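You operate a simulated robot arm through the tools that you are given. There is no shell and no other tool. Be economical: measure what you need, move in short steps, check, and stop when the job is done.

You run a simulated robot arm. Do the job below in one go: nothing can be reset, and whatever is moved stays where it is left.

## Task
Close up under the sink: both doors shut, red catch set, bags drawer in.
Fine: the catch holds the door by the bins, so shut that door first.

It is judged by the outcome, as a careful person would: the job done as asked, and still so three seconds after it is handed in. It fails if anything else is knocked over, pushed out of place, dropped, spilled or broken.

## Robot
A 7-joint arm with a two-finger parallel gripper, fixed in place. Base frame: the origin is at the foot of the arm, x ahead of it, y to its left, z up. Readings come in mm, degrees, newtons and seconds.
With the tool pointing down near the work surface it reaches from about 280 to 740 mm from the base axis. Its first joint turns from -115.0 to 115.0 degrees. Payload 3.91 kg.
Tool frame: the origin (TCP) lies between the finger pads and is the grasp point; the fingertips stand 30 mm ahead of it; z points along the fingers, y is the line along which they close. Largest opening 110 mm; finger width 20, thickness 10; the body of the gripper, 48 by 112 mm, starts 55 mm behind the TCP.
Orientation is that of the tool frame in the base frame, as a unit quaternion [w, x, y, z]. With the fingers straight down and closing along the base's y, the tool's x points along the base's -x, its y along +y and its z along -z.

## Interface
- The arm moves only by the tool play_rows. Its argument "series" is a list that holds one entry, the list of rows, each a list of 7 numbers: the turn, a rotation vector about the tool's x, y, z in units of 180 degrees (1.0 is 180 degrees), then the shift along the tool's x, y, z in units of 250 mm (1.0 is 250 mm), then the opening in per cent of the stroke, from 0 (shut) to 100 (fully open). In form: [[[wx, wy, wz, x, y, z, fingers], ...]]. A call has 1 to 10 rows; each row is the pose to reach, as a shift and turn from the pose commanded when the call began, along the tool's axes at that moment. A call with a number of a shift or a turn outside -1 to 1 is refused whole. A row lasts 0.2 s, in which the tool goes at most 50 mm and 8.6 degrees; a call with a longer step from one row to the next is refused whole, and so is a gripper value outside its range. A pose out of reach is approached as far as the arm can. The call stops where the force on the tool passes 40 N (or 10 N more than at its start, if that is more) or the arm is blocked; 0.2 s more then pass. The fingers move at their own pace (about 108 mm/s each) and stop on an object; they squeeze with about 27 N. The grip force told is the motor's: it shows also when the fingers shut on nothing. Time passes only in rows, and 0.2 s behind the last, so rows that repeat a pose let the fingers close. It gives the time, the measured TCP pose, the force on the tool (base axes), the opening and the grip force at its end, in the units of the frame above (readings bear some noise), and new pictures: "views" is both (left out), scene, wrist or none.
- Cameras (640 x 400 px; columns grow to the right, rows downward): "scene" is fixed at [221.3, 650.1, 1264.3]; the picture's right is [-0.77, 0.64, 0.00], its down [0.63, 0.76, -0.14] and it looks along [-0.09, -0.11, -0.99] (base axes); focal length 218 px, centre (320, 200). "wrist" rides on the gripper at [72, 17, -103] in the tool frame; the picture's right is [-0.23, 0.97, 0.00], its down [-0.76, -0.18, -0.62] and it looks along [-0.61, -0.14, 0.78] (tool axes); focal length 222 px, centre (320, 200). There is no depth. A picture from a camera that has moved, and an enlarged one, comes with that camera's place and axes in the base frame and with its lens.
- raise_lower(by): slides the trunk up (or, below 0, down) by that many mm; the arm rides with it, the base frame stays. It gives what a move gives, with no picture.
- inspect(camera, box): a new picture of the part [left, top, right, bottom] of that camera's present view, enlarged. No time passes.
- hand_in(): hands the job in; it is judged then, once.

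Work in short steps. Places have to be worked out from the pictures, the camera data and where the tool is seen: move nearer, look again, correct. Check each grasp and each placing, and mend what went wrong. You have 120 turns and 170 pictures in all, those below and enlarged ones among them. Open the gripper and draw the arm clear of the work before you hand the job in, unless the task says otherwise; then end with one line.

The tools are called after "Call:" as name(argument=value, ...) on one line, values as JSON. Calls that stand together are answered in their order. play_rows: Moves the arm, as the interface text tells. Its arguments: {"type":"object","properties":{"series":{"type":"array","items":{"type":"array","items":{"type":"array","items":{"type":"number"}}}},"views":{"type":"string","enum":["both","scene","wrist","none"]}},"required":["series"]} The other tools are called the same way: raise_lower (by) slides the trunk up or down; inspect (camera, box) takes an enlarged picture of a part of a camera's view; hand_in () hands the job in.

At the start:

```text
time_s: 0.0
eef_pos: [9.8, 519.4, 920.9]
ee_rot: [0.0, 0.0, 1.0, 0.0]
force: [0.6, 0.3, 0.7]
gripper_width: 109.9
gripper_force: 0.1
trunk travel left (down, up): [-525.0, 465.0]
```

scene: 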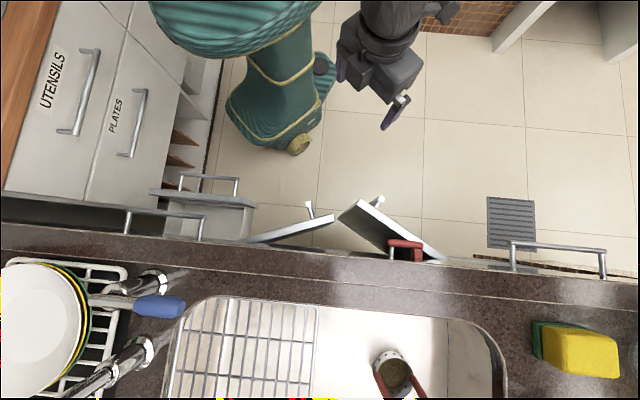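
wrist: 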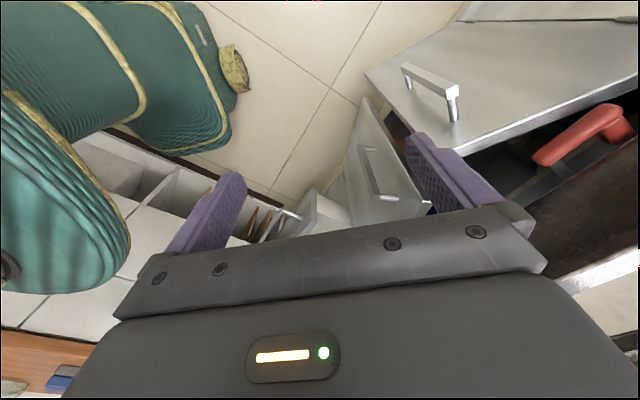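

The scene shows two doors ajar under the sink, a red catch at the right-hand door's top and a pulled-out drawer to the left. I enlarge these first.

Call:
inspect(camera="scene", box=[120, 150, 460, 300])

Call:
inspect(camera="wrist", box=[240, 0, 640, 260])

```text
1.88 times, centred on (290, 225) of scene
camera zoom: at [221.3, 650.1, 1264.3], right [-0.77, 0.64, 0.0], down [0.63, 0.76, -0.14], along [-0.09, -0.11, -0.99], focal length 410 px, centre (376, 153)
```

zoom: 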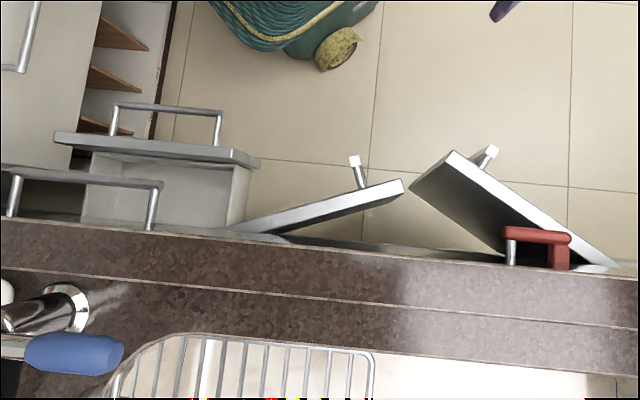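

```text
1.54 times, centred on (440, 130) of wrist
camera zoom: at [-62.5, 535.7, 1025.2], right [0.23, 0.97, 0.0], down [0.76, -0.18, 0.62], along [0.61, -0.14, -0.78], focal length 342 px, centre (135, 308)
```

zoom: 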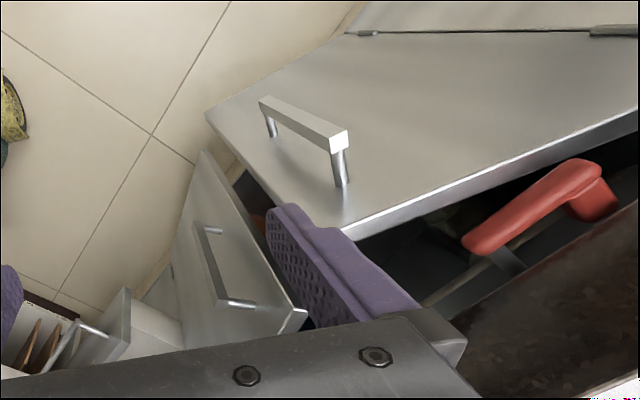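

The triangulated catch lies near (100, 785, 800), and the cabinet front plane is roughly 0.70x + 0.714y = 657. I turn the tool towards the cabinet with the fingers closed, so the wrist camera sees the doors and catch.

Call:
play_rows(series=[[[-0.0394, -0.0161, 0.0161, 0.029, 0.0293, 0.007, 0], [-0.0788, -0.0322, 0.0322, 0.058, 0.0586, 0.014, 0], [-0.1182, -0.0483, 0.0483, 0.087, 0.088, 0.021, 0], [-0.1576, -0.0644, 0.0644, 0.116, 0.117, 0.028, 0], [-0.197, -0.0805, 0.0805, 0.145, 0.1465, 0.035, 0], [-0.2364, -0.0966, 0.0966, 0.174, 0.176, 0.042, 0], [-0.2758, -0.1127, 0.1127, 0.203, 0.205, 0.049, 0], [-0.3152, -0.1288, 0.1288, 0.232, 0.234, 0.056, 0], [-0.3546, -0.1449, 0.1449, 0.261, 0.264, 0.063, 0], [-0.394, -0.161, 0.161, 0.29, 0.293, 0.07, 0]]])

```text
time_s: 2.2
eef_pos: [31.7, 812.8, 983.1]
ee_rot: [0.257, 0.272, 0.748, 0.549]
force: [-0.2, 2.3, -1.5]
gripper_width: 0.0
gripper_force: 27.1
out of reach, approached as far as the arm can: row 6, 7, 8, 9, 10
trunk travel left (down, up): [-525.0, 465.0]
camera wrist: at [-89.2, 796.1, 1019.4], right [0.28, 0.09, 0.95], down [0.1, -0.99, 0.06], along [0.95, 0.08, -0.29], focal length 222 px, centre (320, 200)
```

scene: 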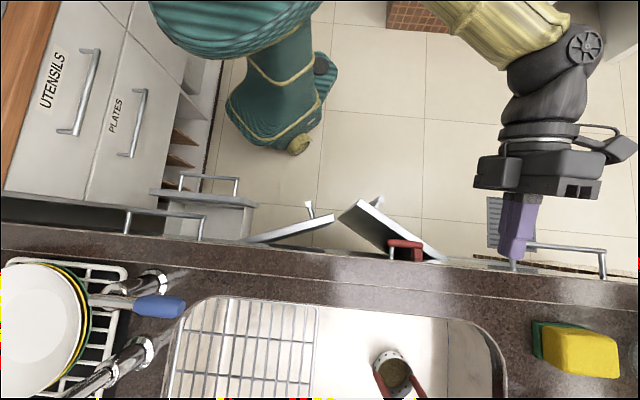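
wrist: 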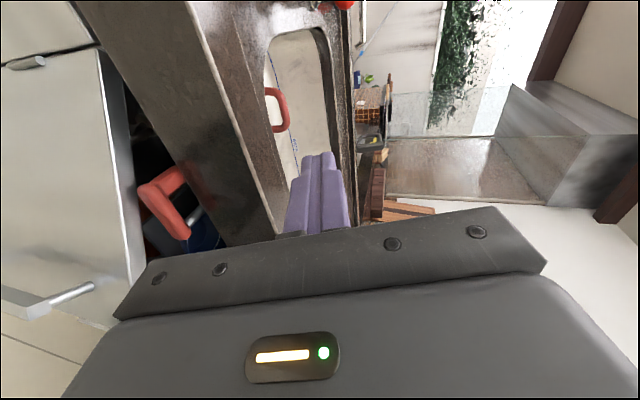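

The target was too close in for a level tool, so the arm stopped at an out-of-reach compromise. The view does show the catch and the right-hand door, so I enlarge it before moving on.

Call:
inspect(camera="wrist", box=[0, 40, 280, 330])

```text
1.38 times, centred on (140, 185) of wrist
camera zoom: at [-89.2, 796.1, 1019.4], right [0.28, 0.09, 0.95], down [0.1, -0.99, 0.06], along [0.95, 0.08, -0.29], focal length 306 px, centre (568, 221)
```

zoom: 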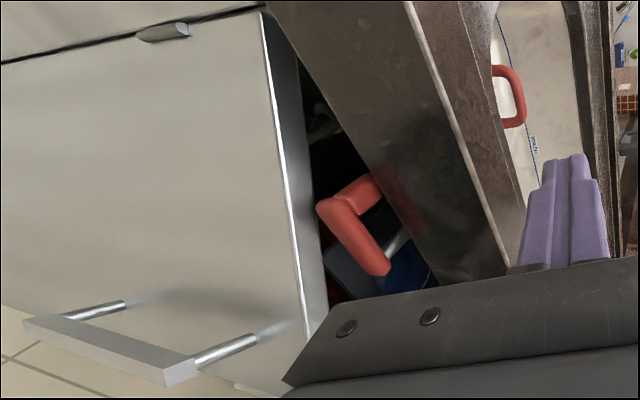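

The catch is a red lever at the fascia just in front of blue bins, so the right-hand door is the one by the bins. I back straight off to learn where the arm can move freely and to get a frontal view.

Call:
play_rows(series=[[[0, 0, 0, 0, 0, -0.1, 0], [0, 0, 0, 0, 0, -0.2, 0], [0, 0, 0, 0, 0, -0.3, 0], [0, 0, 0, 0, 0, -0.4, 0]]], views="wrist")

```text
time_s: 3.2
eef_pos: [5.8, 806.8, 975.9]
ee_rot: [0.266, 0.268, 0.744, 0.552]
force: [-0.6, -0.1, 0.1]
gripper_width: 0.3
gripper_force: 26.7
out of reach, approached as far as the arm can: row 1, 2, 3, 4
trunk travel left (down, up): [-525.0, 465.0]
camera wrist: at [-116.2, 790.4, 1011.0], right [0.27, 0.08, 0.96], down [0.09, -0.99, 0.06], along [0.96, 0.07, -0.27], focal length 222 px, centre (320, 200)
```

wrist: 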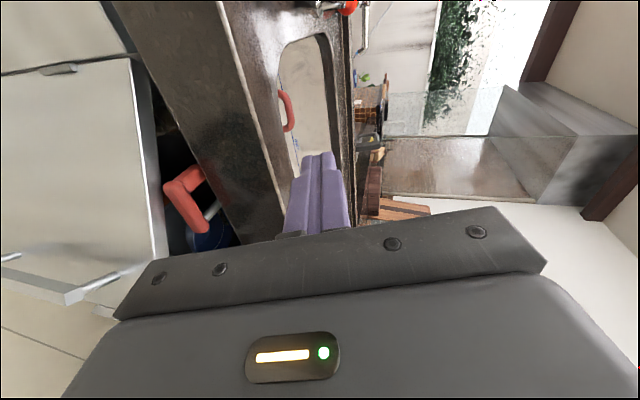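

The first joint seems to be at its limit, because facing along the cabinet normal this far left puts the wrist behind the base. A null move tells me whether the commanded pose is kept as sent or reset to the reached one.

Call:
play_rows(series=[[[0, 0, 0, 0.04, 0, 0, 0]]], views="none")

```text
time_s: 3.6
eef_pos: [5.2, 807.2, 978.8]
ee_rot: [0.262, 0.271, 0.743, 0.553]
force: [0.3, 0.0, -0.3]
gripper_width: 0.1
gripper_force: 27.1
out of reach, approached as far as the arm can: row 1
trunk travel left (down, up): [-525.0, 465.0]
```

I test with a shift to the right (tool -x), which ought to be reachable from the pose the arm is actually in.

Call:
play_rows(series=[[[0, 0, 0, -0.1, 0, 0, 0], [0, 0, 0, -0.2, 0, 0, 0]]], views="none")

```text
time_s: 4.2
eef_pos: [17.0, 809.4, 985.7]
ee_rot: [0.262, 0.266, 0.745, 0.553]
force: [-0.4, 0.1, 0.3]
gripper_width: 0.0
gripper_force: 26.4
out of reach, approached as far as the arm can: row 1, 2
trunk travel left (down, up): [-525.0, 465.0]
```

Commands are kept as sent, so the commanded pose sits at about (-93, 493, 932). I work from that to a reachable pose near (0, 560, 900), with the tool facing +y and tilted 30° down.

Call:
play_rows(series=[[[0.0122, 0.0343, -0.0092, -0.019, -0.004, 0.077, 0], [0.0245, 0.0687, -0.0184, -0.039, -0.008, 0.153, 0], [0.0367, 0.103, -0.0277, -0.058, -0.012, 0.23, 0], [0.0489, 0.137, -0.0369, -0.077, -0.016, 0.307, 0], [0.0612, 0.1717, -0.0461, -0.097, -0.02, 0.383, 0], [0.0734, 0.206, -0.0553, -0.116, -0.024, 0.46, 0], [0.0734, 0.206, -0.0553, -0.116, -0.024, 0.46, 0]]])

```text
time_s: 5.8
eef_pos: [30.8, 868.5, 960.0]
ee_rot: [-0.001, -0.001, 0.866, 0.501]
force: [0.3, 0.5, 0.3]
gripper_width: 0.1
gripper_force: 27.2
trunk travel left (down, up): [-525.0, 465.0]
camera wrist: at [-41.3, 787.6, 1026.1], right [0.23, 0.49, 0.84], down [0.76, -0.63, 0.16], along [0.61, 0.61, -0.51], focal length 222 px, centre (320, 200)
```

scene: 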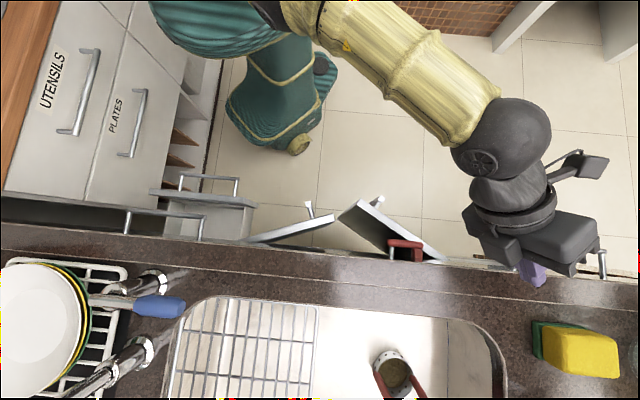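
wrist: 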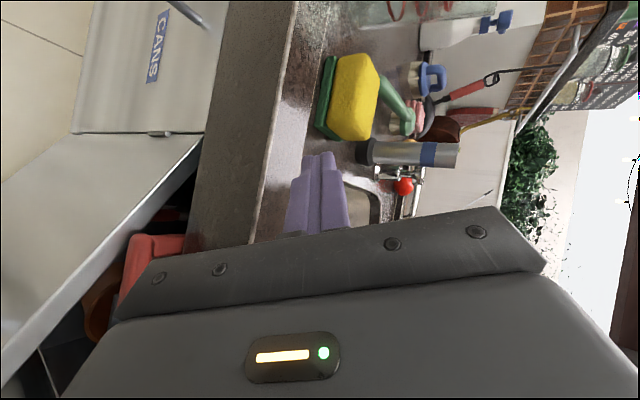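

The pose is now fully reached at (31, 868, 960), with the tool above the counter. I draw straight back towards the robot, which also gives a good oblique view of the doors.

Call:
play_rows(series=[[[0, 0, 0, 0.015, -0.067, -0.116, 0], [0, 0, 0, 0.03, -0.134, -0.232, 0], [0, 0, 0, 0.045, -0.201, -0.348, 0], [0, 0, 0, 0.06, -0.268, -0.464, 0], [0, 0, 0, 0.075, -0.335, -0.58, 0], [0, 0, 0, 0.09, -0.402, -0.696, 0], [0, 0, 0, 0.105, -0.469, -0.812, 0], [0, 0, 0, 0.12, -0.536, -0.928, 0]]])

```text
time_s: 7.6
eef_pos: [7.7, 598.0, 957.2]
ee_rot: [0.001, 0.0, 0.866, 0.5]
force: [-0.5, -0.6, 0.0]
gripper_width: 0.1
gripper_force: 26.8
trunk travel left (down, up): [-525.0, 465.0]
camera wrist: at [-66.0, 515.8, 1022.6], right [0.23, 0.48, 0.84], down [0.76, -0.63, 0.16], along [0.61, 0.61, -0.51], focal length 222 px, centre (320, 200)
```

scene: 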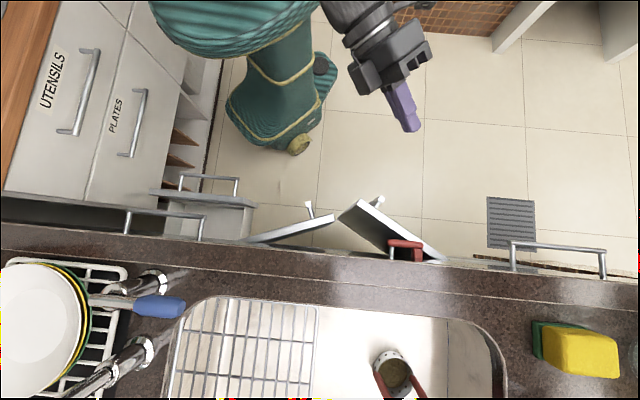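
wrist: 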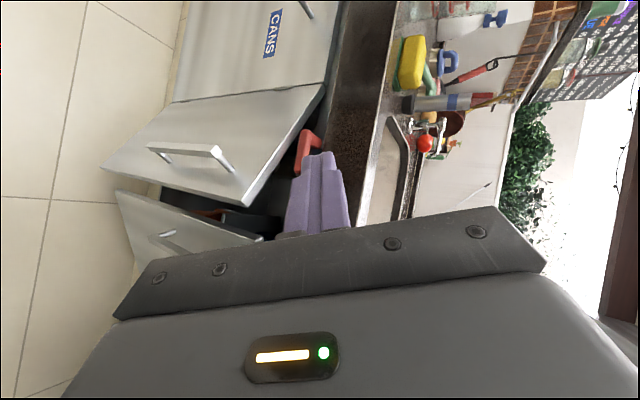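

Call:
inspect(camera="wrist", box=[90, 70, 350, 270])

```text
2.00 times, centred on (220, 170) of wrist
camera zoom: at [-66.0, 515.8, 1022.6], right [0.23, 0.48, 0.84], down [0.76, -0.63, 0.16], along [0.61, 0.61, -0.51], focal length 444 px, centre (520, 260)
```

zoom: 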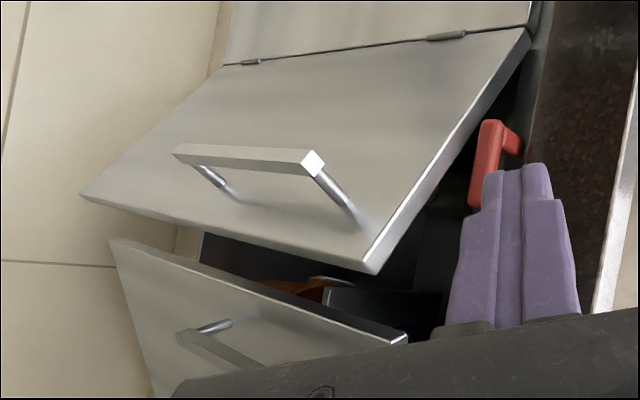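

I shift right and slightly closer to see the catch clear of the fingers.

Call:
play_rows(series=[[[0, 0, 0, -0.107, 0.027, 0.046, 0], [0, 0, 0, -0.213, 0.053, 0.093, 0], [0, 0, 0, -0.32, 0.08, 0.139, 0]]], views="none")

Call:
inspect(camera="wrist", box=[100, 20, 380, 240])

```text
time_s: 8.4
eef_pos: [86.5, 640.5, 957.9]
ee_rot: [0.0, 0.0, 0.866, 0.5]
force: [-0.2, 0.6, 0.7]
gripper_width: 0.0
gripper_force: 27.3
trunk travel left (down, up): [-525.0, 465.0]
```

```text
1.82 times, centred on (240, 130) of wrist
camera zoom: at [14.6, 558.5, 1025.1], right [0.23, 0.49, 0.84], down [0.76, -0.63, 0.16], along [0.61, 0.61, -0.51], focal length 404 px, centre (466, 327)
```

zoom: 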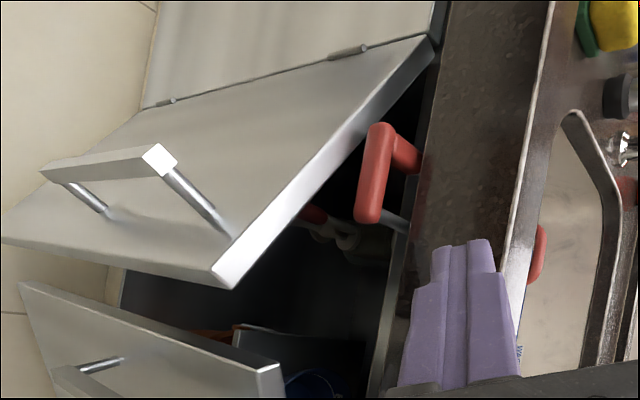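

Call:
inspect(camera="wrist", box=[220, 70, 310, 150])

Call:
inspect(camera="scene", box=[370, 220, 450, 280])

```text
5.00 times, centred on (265, 110) of wrist
camera zoom: at [14.6, 558.5, 1025.1], right [0.23, 0.49, 0.84], down [0.76, -0.63, 0.16], along [0.61, 0.61, -0.51], focal length 1111 px, centre (595, 650)
```

zoom: 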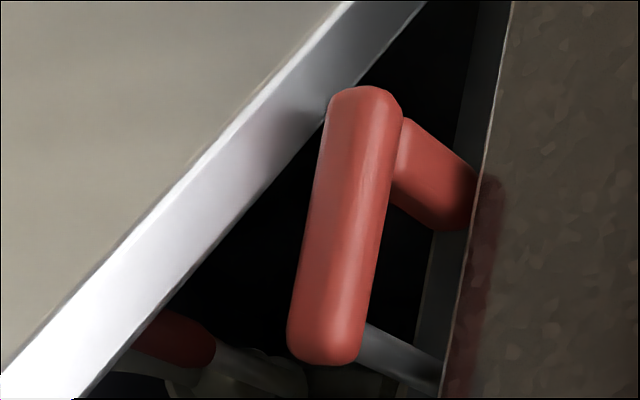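

```text
6.67 times, centred on (410, 250) of scene
camera zoom: at [221.3, 650.1, 1264.3], right [-0.77, 0.64, 0.0], down [0.63, 0.76, -0.14], along [-0.09, -0.11, -0.99], focal length 1451 px, centre (-280, -133)
```

zoom: 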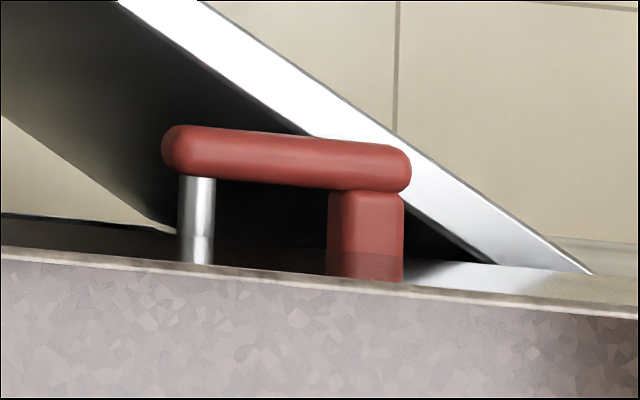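

The catch is a turn-button: a silver axle at its right end (e≈453 along the front), with a bar lying level to the left. It should swing down over the bin-side door once that door is shut, so I reorient to face the cabinet square-on and stay high for now.

Call:
play_rows(series=[[[-0.0132, -0.0381, 0.0158, 0.06, -0.005, 0.029, 0], [-0.0264, -0.0762, 0.0316, 0.119, -0.009, 0.059, 0], [-0.0397, -0.1143, 0.0475, 0.179, -0.014, 0.088, 0], [-0.0529, -0.1523, 0.0633, 0.239, -0.019, 0.117, 0], [-0.0661, -0.1904, 0.0791, 0.298, -0.023, 0.147, 0], [-0.0793, -0.2285, 0.0949, 0.358, -0.028, 0.176, 0], [-0.0793, -0.2285, 0.0949, 0.358, -0.028, 0.176, 0]]])

```text
time_s: 10.0
eef_pos: [-6.6, 674.6, 930.2]
ee_rot: [0.23, 0.3, 0.734, 0.564]
force: [0.4, 0.0, 0.6]
gripper_width: 0.2
gripper_force: 26.8
trunk travel left (down, up): [-525.0, 465.0]
camera wrist: at [-125.6, 656.1, 974.8], right [0.34, 0.02, 0.94], down [0.09, -1.0, -0.01], along [0.94, 0.09, -0.34], focal length 222 px, centre (320, 200)
```

scene: 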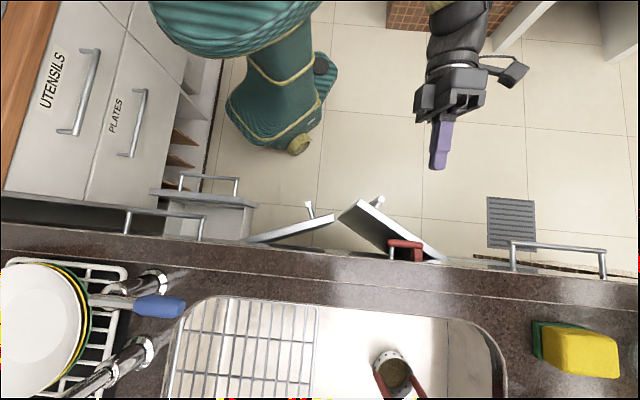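
wrist: 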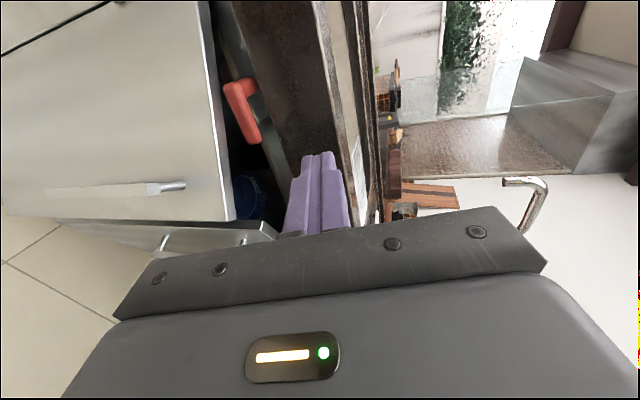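

The pose is reached exactly. The tool is in front of the bin-side door, left of its handle, so I lower the trunk 235 mm to bring the fingertips to the upper middle of the door.

Call:
raise_lower(by=-235)

Call:
play_rows(series=[[[0, 0, 0, 0, 0, 0, 0]]])

```text
time_s: 12.5
eef_pos: [-6.6, 674.9, 696.4]
ee_rot: [0.23, 0.3, 0.734, 0.564]
force: [-0.1, -0.6, 0.1]
gripper_width: 0.0
gripper_force: 26.8
trunk travel left (down, up): [-290.0, 700.0]
```

```text
time_s: 12.9
eef_pos: [-6.3, 674.0, 696.7]
ee_rot: [0.229, 0.3, 0.734, 0.565]
force: [0.4, 0.0, -0.5]
gripper_width: 0.1
gripper_force: 27.0
trunk travel left (down, up): [-290.0, 700.0]
camera wrist: at [-125.3, 655.8, 740.0], right [0.34, 0.02, 0.94], down [0.09, -1.0, -0.01], along [0.94, 0.09, -0.34], focal length 222 px, centre (320, 200)
```

scene: 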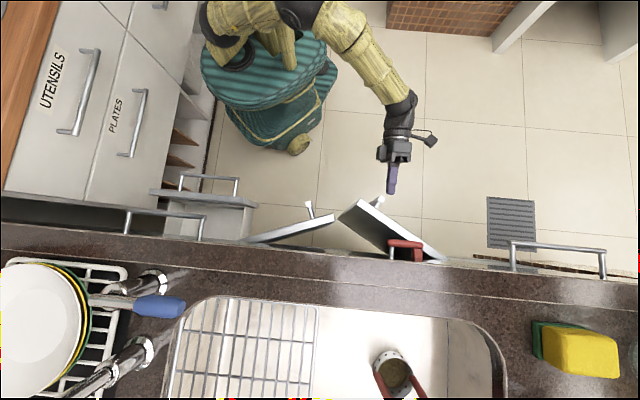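
wrist: 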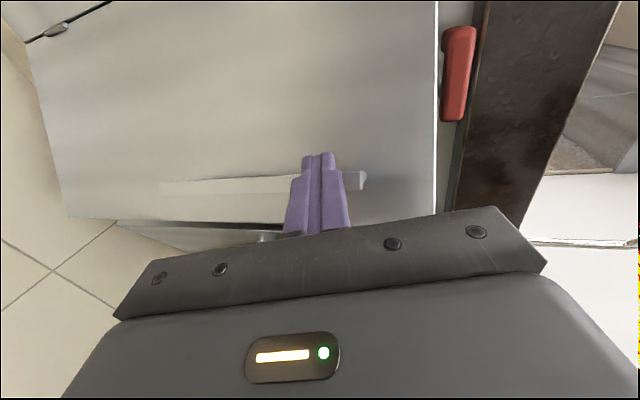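

The fingertip is left of the handle at the right height. I push along the cabinet normal in small steps.

Call:
play_rows(series=[[[0, 0, 0, 0, 0.0155, 0.058, 0], [0, 0, 0, 0, 0.031, 0.116, 0], [0, 0, 0, 0, 0.0466, 0.174, 0], [0, 0, 0, 0, 0.062, 0.232, 0], [0, 0, 0, 0, 0.0777, 0.29, 0], [0, 0, 0, 0, 0.0932, 0.348, 0], [0, 0, 0, 0, 0.1088, 0.406, 0], [0, 0, 0, 0, 0.124, 0.464, 0]]])

```text
time_s: 14.7
eef_pos: [75.3, 760.1, 697.0]
ee_rot: [0.23, 0.3, 0.734, 0.564]
force: [-0.3, 0.3, 0.0]
gripper_width: 0.0
gripper_force: 27.2
trunk travel left (down, up): [-290.0, 700.0]
camera wrist: at [-43.3, 741.5, 740.7], right [0.34, 0.02, 0.94], down [0.09, -1.0, -0.01], along [0.94, 0.09, -0.34], focal length 222 px, centre (320, 200)
```

scene: 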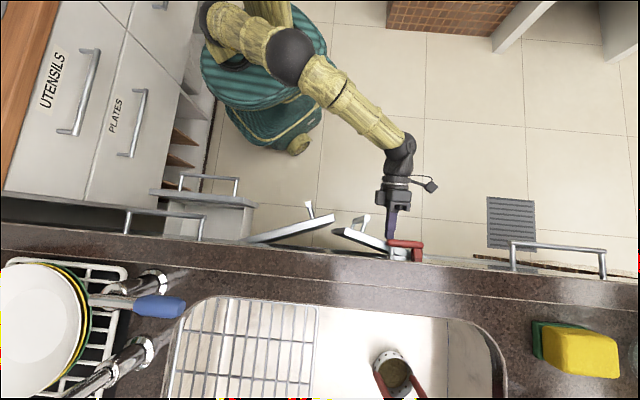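
wrist: 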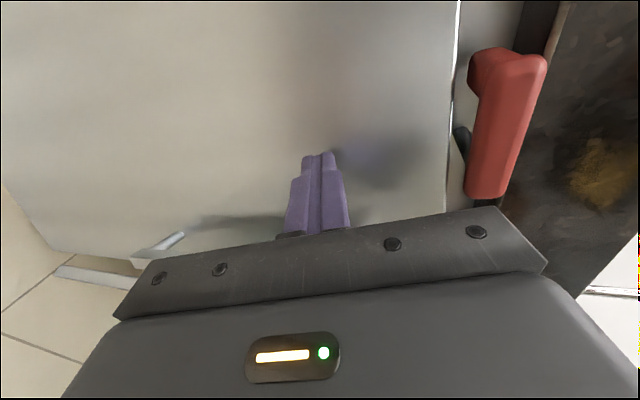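

The door swings easily and passes under the catch. I keep pushing in 10 mm steps until it meets the frame.

Call:
play_rows(series=[[[0, 0, 0, 0, 0.0104, 0.0386, 0], [0, 0, 0, 0, 0.0207, 0.0773, 0], [0, 0, 0, 0, 0.031, 0.116, 0], [0, 0, 0, 0, 0.0414, 0.1545, 0], [0, 0, 0, 0, 0.0518, 0.193, 0]]])

```text
time_s: 15.9
eef_pos: [112.9, 796.1, 697.6]
ee_rot: [0.23, 0.301, 0.734, 0.564]
force: [-1.7, -9.0, -2.5]
gripper_width: 0.0
gripper_force: 26.9
trunk travel left (down, up): [-290.0, 700.0]
camera wrist: at [-5.9, 777.6, 740.7], right [0.34, 0.02, 0.94], down [0.09, -1.0, -0.01], along [0.94, 0.09, -0.34], focal length 222 px, centre (320, 200)
```

scene: 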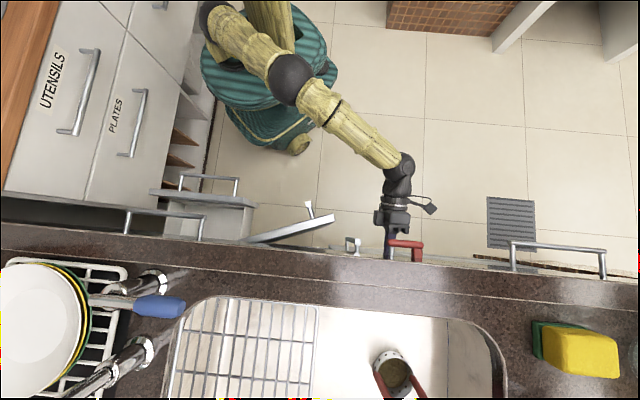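
wrist: 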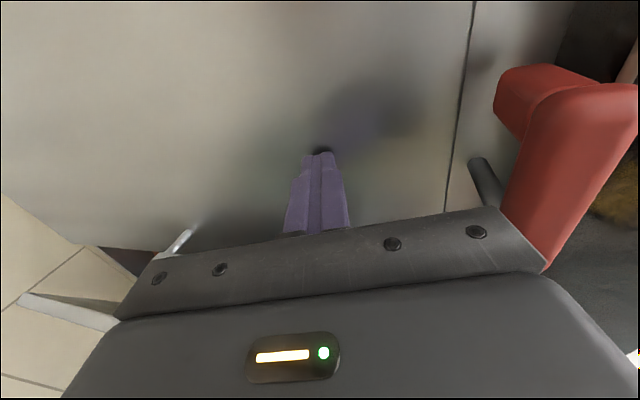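

The door looks flush with the fascia. I press a touch more to make sure it is seated.

Call:
play_rows(series=[[[0, 0, 0, 0, 0.005, 0.0193, 0], [0, 0, 0, 0, 0.0104, 0.0386, 0], [0, 0, 0, 0, 0.0104, 0.0386, 0]]], views="none")

Call:
inspect(camera="wrist", box=[380, 0, 640, 260])

```text
time_s: 16.3
eef_pos: [113.1, 797.1, 697.5]
ee_rot: [0.23, 0.302, 0.734, 0.562]
force: [-4.7, -22.3, 4.5]
gripper_width: 0.0
gripper_force: 26.8
trunk travel left (down, up): [-290.0, 700.0]
stopped in row 1: the force on the tool passed its limit (the readings are from after the stop); the commanded pose is now the measured one
```

```text
1.54 times, centred on (510, 130) of wrist
camera zoom: at [-5.9, 778.4, 741.1], right [0.34, 0.02, 0.94], down [0.09, -1.0, -0.01], along [0.94, 0.09, -0.34], focal length 342 px, centre (28, 308)
```

zoom: 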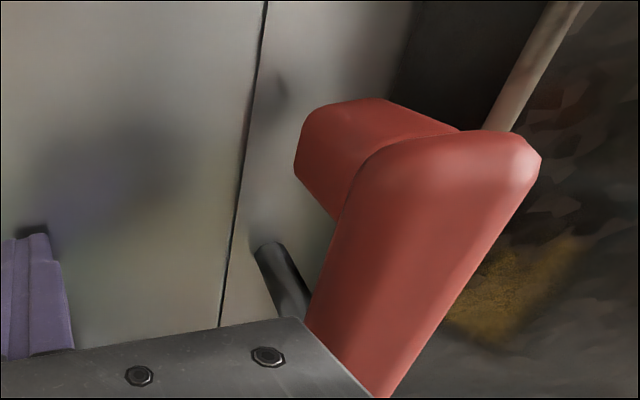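

The door is seated. Next I back off and rise to just above the free end of the red lever, staying in front of it.

Call:
play_rows(series=[[[0, 0, 0, 0, -0.036, -0.135, 0], [0, 0, 0, 0, -0.0724, -0.27, 0], [0, 0, 0, 0.026, 0.049, -0.303, 0], [0, 0, 0, 0.052, 0.17, -0.335, 0], [0, 0, 0, 0.078, 0.291, -0.368, 0], [0, 0, 0, 0.104, 0.4124, -0.4004, 0]]])

```text
time_s: 17.7
eef_pos: [47.4, 766.7, 819.8]
ee_rot: [0.23, 0.301, 0.736, 0.561]
force: [-0.5, 0.0, 0.2]
gripper_width: 0.3
gripper_force: 26.6
trunk travel left (down, up): [-290.0, 700.0]
camera wrist: at [-70.9, 748.6, 863.3], right [0.34, 0.02, 0.94], down [0.09, -1.0, -0.01], along [0.94, 0.09, -0.34], focal length 222 px, centre (320, 200)
```

scene: 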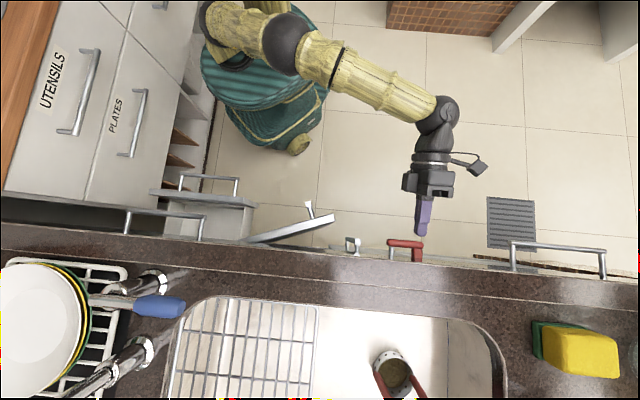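
wrist: 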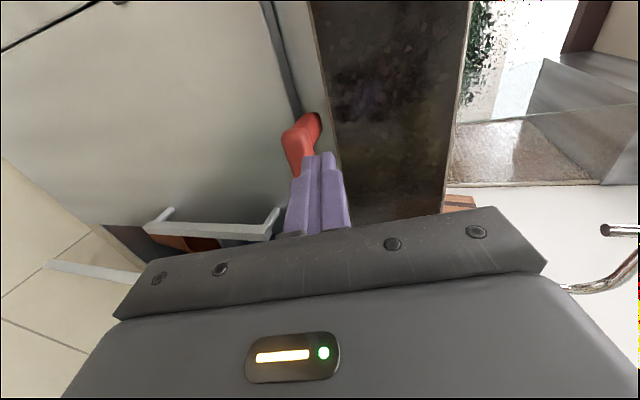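

The fingertip is lined up above the lever's free end. I go in 30 mm and start pressing it down along its arc about the axle.

Call:
play_rows(series=[[[0, 0, 0, -0.016, 0.0155, 0.058, 0], [0, 0, 0, -0.016, 0.031, 0.116, 0], [0, 0, 0, -0.016, 0.004, 0.123, 0], [0, 0, 0, -0.01, -0.02, 0.13, 0], [0, 0, 0, -0.004, -0.044, 0.136, 0], [0, 0, 0, -0.004, -0.069, 0.143, 0], [0, 0, 0, -0.004, -0.094, 0.15, 0]]])

```text
time_s: 19.3
eef_pos: [69.1, 787.1, 787.5]
ee_rot: [0.231, 0.3, 0.735, 0.562]
force: [-0.1, 0.4, 1.8]
gripper_width: 0.1
gripper_force: 26.9
trunk travel left (down, up): [-290.0, 700.0]
camera wrist: at [-50.2, 769.6, 830.8], right [0.34, 0.02, 0.94], down [0.09, -1.0, -0.01], along [0.94, 0.09, -0.34], focal length 222 px, centre (320, 200)
```

scene: 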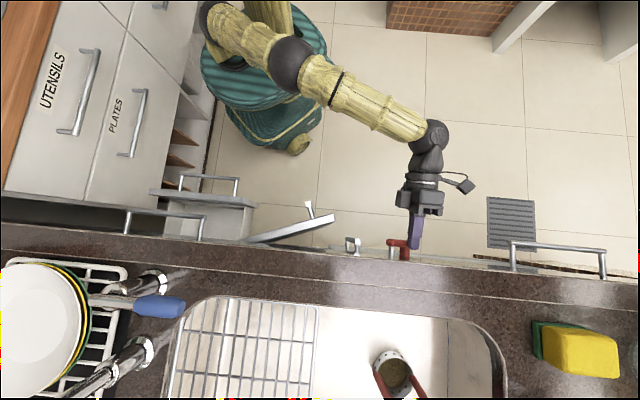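
wrist: 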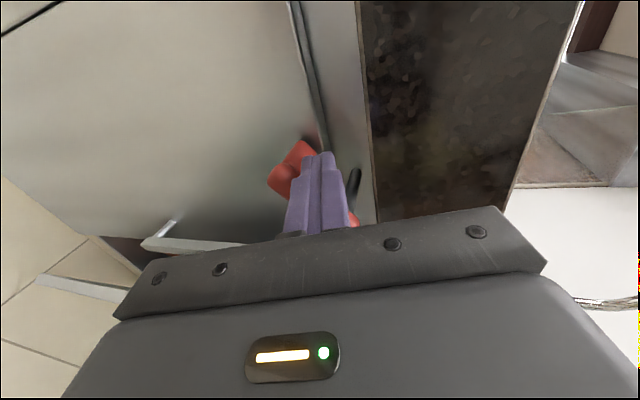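

The lever is turning freely (force under 2 N). I follow its arc to vertical.

Call:
play_rows(series=[[[0, 0, 0, -0.016, -0.0487, 0.013, 0], [0, 0, 0, -0.0416, -0.0912, 0.0244, 0], [0, 0, 0, -0.08, -0.126, 0.0338, 0], [0, 0, 0, -0.124, -0.149, 0.04, 0]]])

```text
time_s: 20.3
eef_pos: [86.6, 766.1, 749.9]
ee_rot: [0.227, 0.299, 0.736, 0.563]
force: [-10.2, 17.2, 6.7]
gripper_width: 0.3
gripper_force: 27.2
trunk travel left (down, up): [-290.0, 700.0]
camera wrist: at [-32.2, 747.8, 792.8], right [0.34, 0.02, 0.94], down [0.1, -1.0, -0.01], along [0.94, 0.09, -0.34], focal length 222 px, centre (320, 200)
```

scene: 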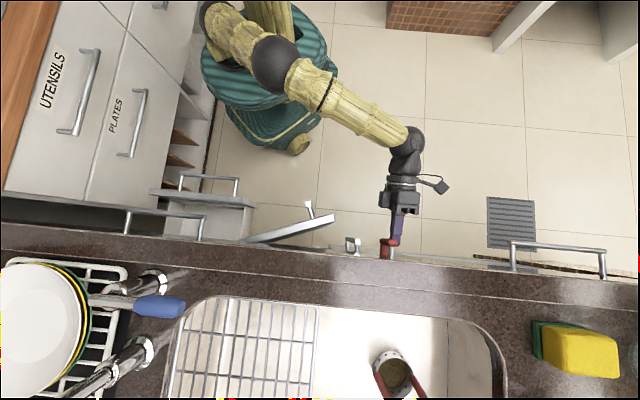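
wrist: 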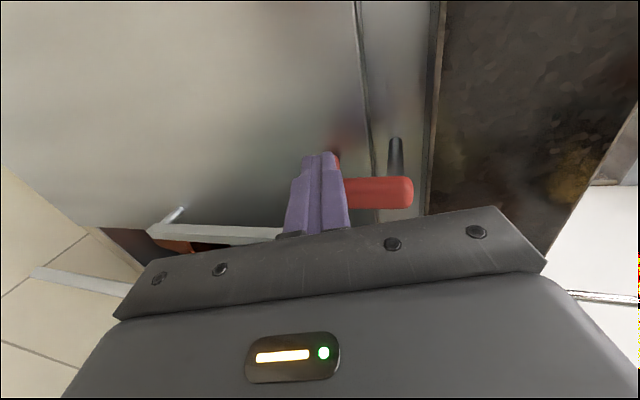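

The lever hangs vertical against a stop, with about 20 N of sideways resistance. I ease off sideways, back away and look at it.

Call:
play_rows(series=[[[0, 0, 0, 0.06, 0, 0, 0], [0, 0, 0, 0.06, -0.028, -0.103, 0], [0, 0, 0, 0.06, -0.055, -0.206, 0], [0, 0, 0, 0.06, -0.083, -0.309, 0], [0, 0, 0, 0.06, -0.11, -0.412, 0]]])

Call:
inspect(camera="scene", box=[320, 200, 480, 300])

Call:
inspect(camera="wrist", box=[140, 20, 480, 260])

```text
time_s: 21.5
eef_pos: [4.0, 699.5, 750.7]
ee_rot: [0.23, 0.301, 0.735, 0.562]
force: [-0.4, 0.4, 0.5]
gripper_width: 0.0
gripper_force: 26.6
trunk travel left (down, up): [-290.0, 700.0]
camera wrist: at [-115.1, 681.7, 794.6], right [0.34, 0.02, 0.94], down [0.09, -1.0, -0.01], along [0.94, 0.09, -0.34], focal length 222 px, centre (320, 200)
```

scene: 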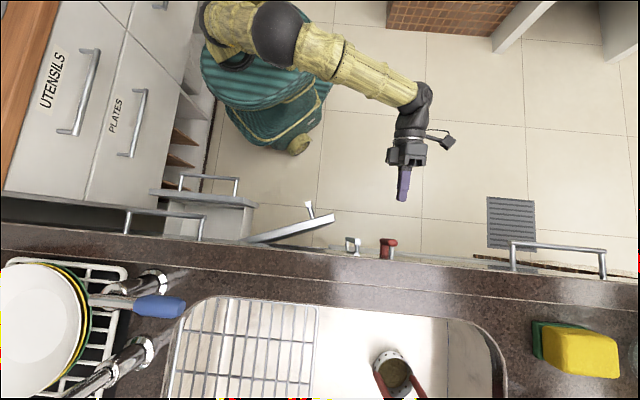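
wrist: 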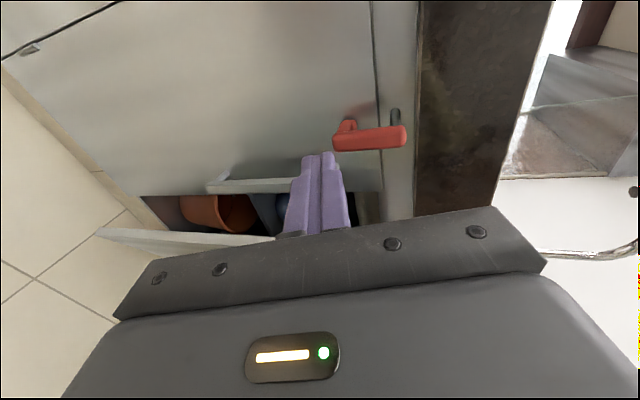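

```text
4.00 times, centred on (400, 250) of scene
camera zoom: at [221.3, 650.1, 1264.3], right [-0.77, 0.64, 0.0], down [0.63, 0.76, -0.14], along [-0.09, -0.11, -0.99], focal length 870 px, centre (0, 0)
```

zoom: 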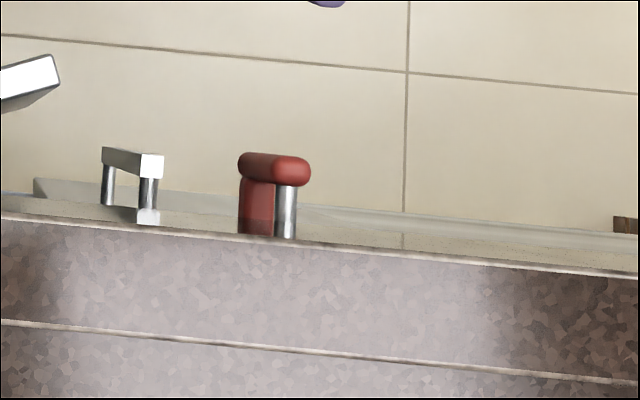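

```text
1.67 times, centred on (310, 140) of wrist
camera zoom: at [-115.1, 681.7, 794.6], right [0.34, 0.02, 0.94], down [0.09, -1.0, -0.01], along [0.94, 0.09, -0.34], focal length 370 px, centre (337, 300)
```

zoom: 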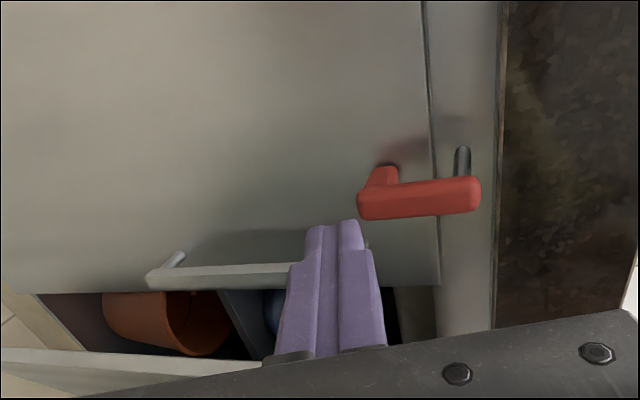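

The red catch now hangs across the top of the shut door. Next is the right-hand door: I traverse along the front, clear of its handle, keeping the same tool orientation.

Call:
play_rows(series=[[[0, 0, 0, -0.125, -0.028, 0.001, 0], [0, 0, 0, -0.25, -0.055, 0.0025, 0], [0, 0, 0, -0.375, -0.083, 0.004, 0], [0, 0, 0, -0.5, -0.11, 0.005, 0], [0, 0, 0, -0.625, -0.138, 0.006, 0], [0, 0, 0, -0.75, -0.166, 0.0075, 0], [0, 0, 0, -0.875, -0.193, 0.009, 0], [0, 0, 0, -1.0, -0.221, 0.01, 0]]])

Call:
inspect(camera="wrist", box=[0, 0, 640, 260])

```text
time_s: 23.3
eef_pos: [177.1, 516.0, 695.2]
ee_rot: [0.23, 0.301, 0.735, 0.562]
force: [-0.2, -0.1, 0.8]
gripper_width: 0.1
gripper_force: 27.2
trunk travel left (down, up): [-290.0, 700.0]
camera wrist: at [58.1, 498.1, 739.4], right [0.34, 0.02, 0.94], down [0.09, -1.0, -0.01], along [0.94, 0.09, -0.34], focal length 222 px, centre (320, 200)
```

scene: 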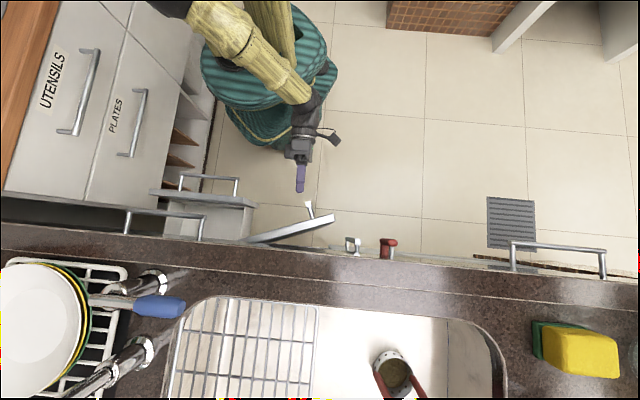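
wrist: 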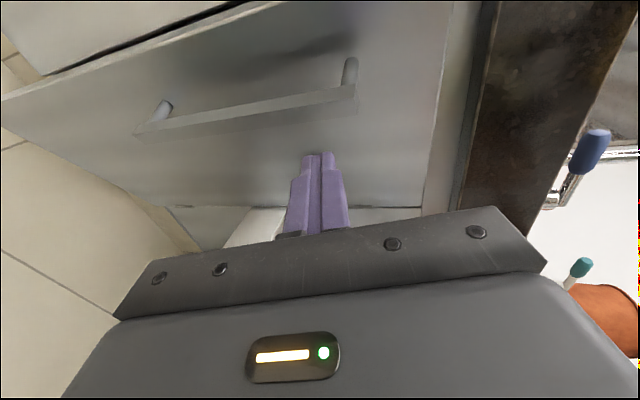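

```text
1.00 times, centred on (320, 130) of wrist
camera zoom: at [58.1, 498.1, 739.4], right [0.34, 0.02, 0.94], down [0.09, -1.0, -0.01], along [0.94, 0.09, -0.34], focal length 222 px, centre (320, 270)
```

zoom: 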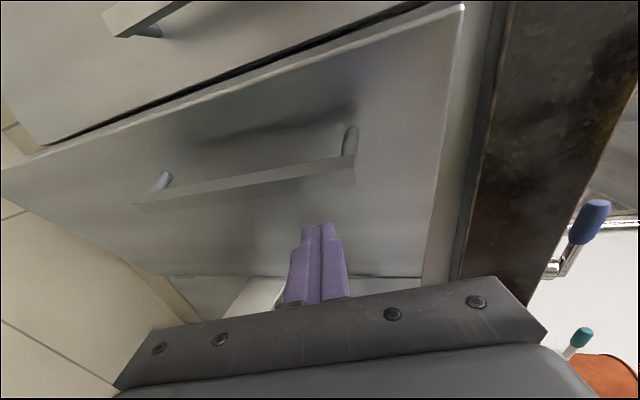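

The handle is about 30 mm left of the finger line. I shift 13 mm further towards the hinge and push forward.

Call:
play_rows(series=[[[0, 0, 0, -0.05, 0.0155, 0.058, 0], [0, 0, 0, -0.05, 0.031, 0.116, 0], [0, 0, 0, -0.05, 0.0466, 0.174, 0], [0, 0, 0, -0.05, 0.062, 0.232, 0], [0, 0, 0, -0.05, 0.0777, 0.29, 0], [0, 0, 0, -0.05, 0.0932, 0.348, 0], [0, 0, 0, -0.05, 0.1088, 0.406, 0], [0, 0, 0, -0.05, 0.124, 0.464, 0]]])

```text
time_s: 25.1
eef_pos: [268.9, 592.6, 695.9]
ee_rot: [0.231, 0.301, 0.735, 0.562]
force: [1.3, -0.6, -0.6]
gripper_width: 0.3
gripper_force: 27.2
trunk travel left (down, up): [-290.0, 700.0]
camera wrist: at [149.9, 575.3, 739.6], right [0.34, 0.02, 0.94], down [0.09, -1.0, -0.01], along [0.94, 0.09, -0.34], focal length 222 px, centre (320, 200)
```

scene: 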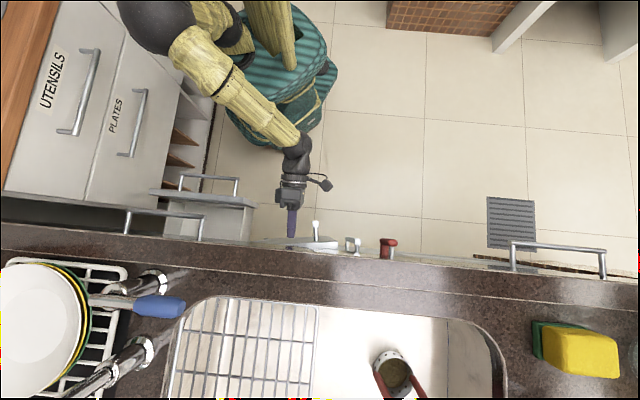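
wrist: 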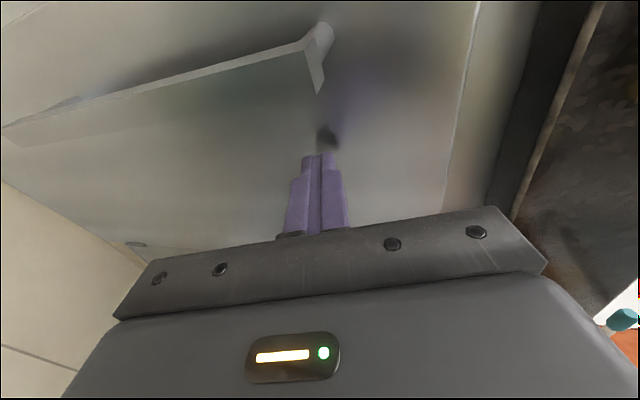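

The door is swinging in. I continue in 10 mm steps until it seats.

Call:
play_rows(series=[[[0, 0, 0, 0, 0.0104, 0.0386, 0], [0, 0, 0, 0, 0.0207, 0.0773, 0], [0, 0, 0, 0, 0.031, 0.116, 0], [0, 0, 0, 0, 0.0414, 0.1545, 0], [0, 0, 0, 0, 0.0518, 0.193, 0]]])

Call:
inspect(camera="scene", box=[240, 200, 440, 290])

```text
time_s: 26.1
eef_pos: [292.2, 617.8, 695.7]
ee_rot: [0.23, 0.301, 0.737, 0.56]
force: [-13.0, -29.7, 9.2]
gripper_width: 0.2
gripper_force: 26.4
trunk travel left (down, up): [-290.0, 700.0]
stopped in row 5: the force on the tool passed its limit (the readings are from after the stop); the commanded pose is now the measured one
camera wrist: at [173.4, 599.4, 740.1], right [0.34, 0.03, 0.94], down [0.09, -1.0, 0.0], along [0.94, 0.08, -0.34], focal length 222 px, centre (320, 200)
```

scene: 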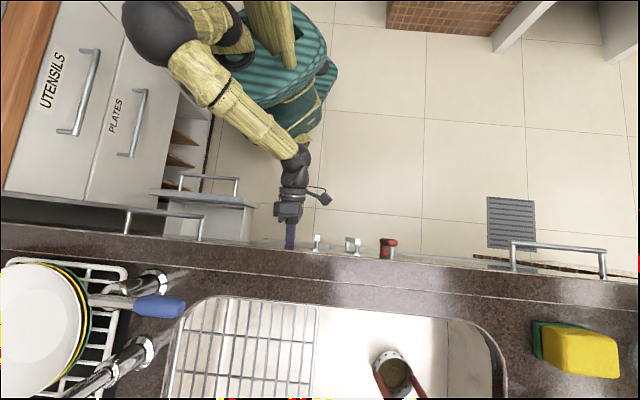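
wrist: 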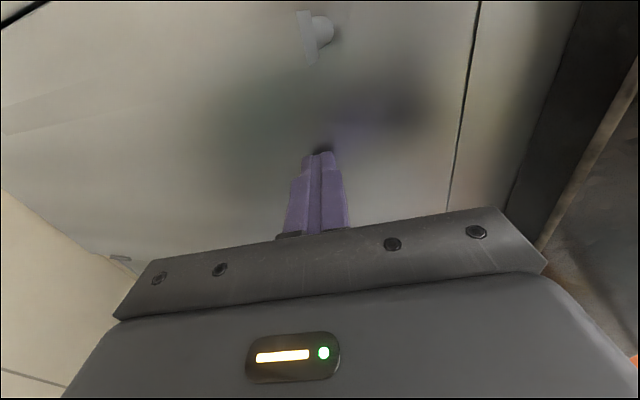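

```text
3.20 times, centred on (340, 245) of scene
camera zoom: at [221.3, 650.1, 1264.3], right [-0.77, 0.64, 0.0], down [0.63, 0.76, -0.14], along [-0.09, -0.11, -0.99], focal length 696 px, centre (256, 56)
```

zoom: 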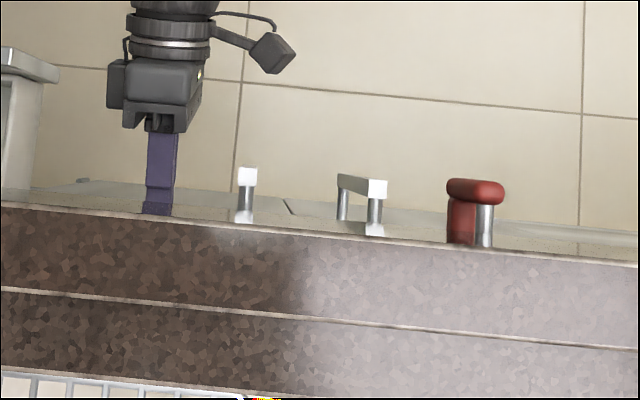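

Both doors are shut and level with each other (tip depth 676 mm on both). I retreat and look at the drawer.

Call:
play_rows(series=[[[0, 0, 0, 0, -0.031, -0.116, 0], [0, 0, 0, 0, -0.062, -0.232, 0], [0, 0, 0, 0, -0.093, -0.348, 0], [0, 0, 0, 0, -0.124, -0.464, 0], [0, 0, 0, 0, -0.155, -0.58, 0], [0, 0, 0, 0.05, -0.186, -0.696, 0]]])

Call:
inspect(camera="scene", box=[90, 150, 290, 260])

```text
time_s: 27.5
eef_pos: [158.2, 498.8, 695.2]
ee_rot: [0.23, 0.303, 0.737, 0.559]
force: [1.0, -0.1, 0.2]
gripper_width: 0.1
gripper_force: 26.9
trunk travel left (down, up): [-290.0, 700.0]
camera wrist: at [39.9, 481.0, 739.8], right [0.35, 0.03, 0.94], down [0.09, -1.0, 0.0], along [0.93, 0.08, -0.35], focal length 222 px, centre (320, 200)
```

scene: 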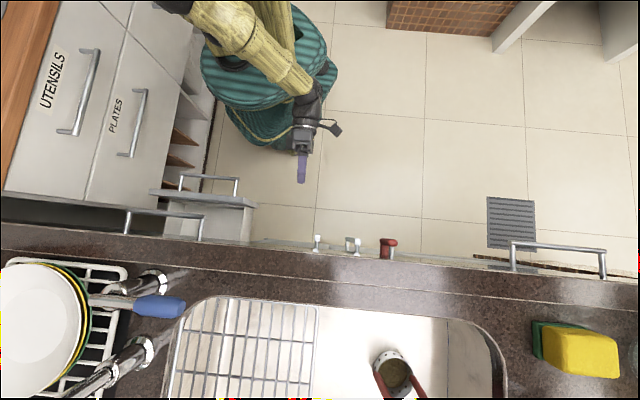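
wrist: 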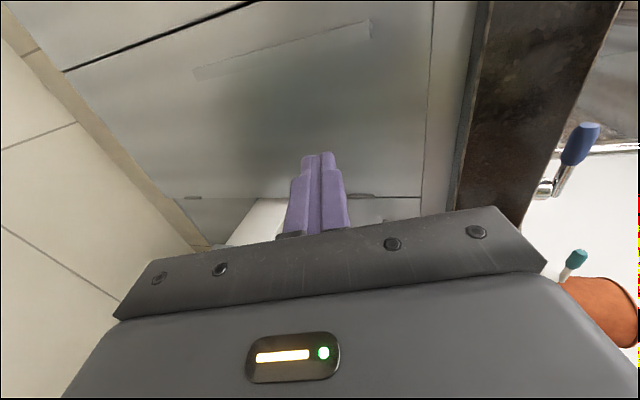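

```text
3.20 times, centred on (190, 205) of scene
camera zoom: at [221.3, 650.1, 1264.3], right [-0.77, 0.64, 0.0], down [0.63, 0.76, -0.14], along [-0.09, -0.11, -0.99], focal length 696 px, centre (736, 184)
```

zoom: 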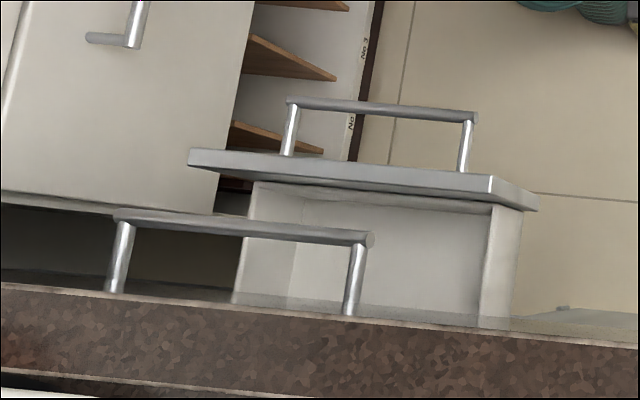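

The pulled-out drawer's handle appears narrower than the one above it, so it sits lower, at roughly z≈560. I move right and back to look at it with the wrist camera.

Call:
play_rows(series=[[[0, 0, 0, -0.133, -0.014, -0.052, 0], [0, 0, 0, -0.266, -0.028, -0.104, 0], [0, 0, 0, -0.4, -0.0415, -0.155, 0]]], views="wrist")

```text
time_s: 28.3
eef_pos: [201.6, 417.6, 700.2]
ee_rot: [0.229, 0.301, 0.738, 0.559]
force: [-0.2, 0.1, -0.4]
gripper_width: 0.0
gripper_force: 26.9
out of reach, approached as far as the arm can: row 3
trunk travel left (down, up): [-290.0, 700.0]
camera wrist: at [82.3, 400.6, 744.7], right [0.35, 0.03, 0.94], down [0.09, -1.0, 0.0], along [0.93, 0.08, -0.35], focal length 222 px, centre (320, 200)
```

wrist: 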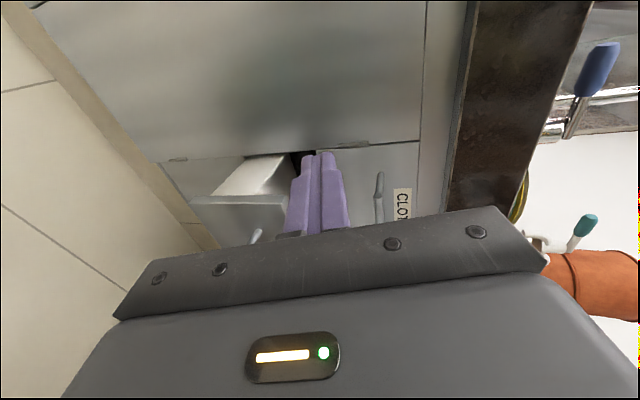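

Call:
inspect(camera="wrist", box=[140, 120, 440, 270])

```text
2.13 times, centred on (290, 195) of wrist
camera zoom: at [82.3, 400.6, 744.7], right [0.35, 0.03, 0.94], down [0.09, -1.0, 0.0], along [0.93, 0.08, -0.35], focal length 474 px, centre (384, 211)
```

zoom: 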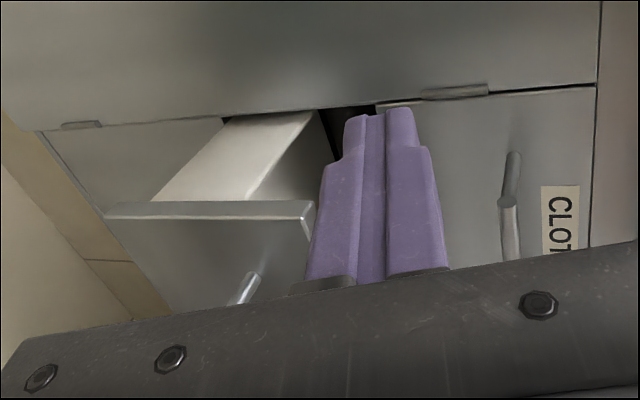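

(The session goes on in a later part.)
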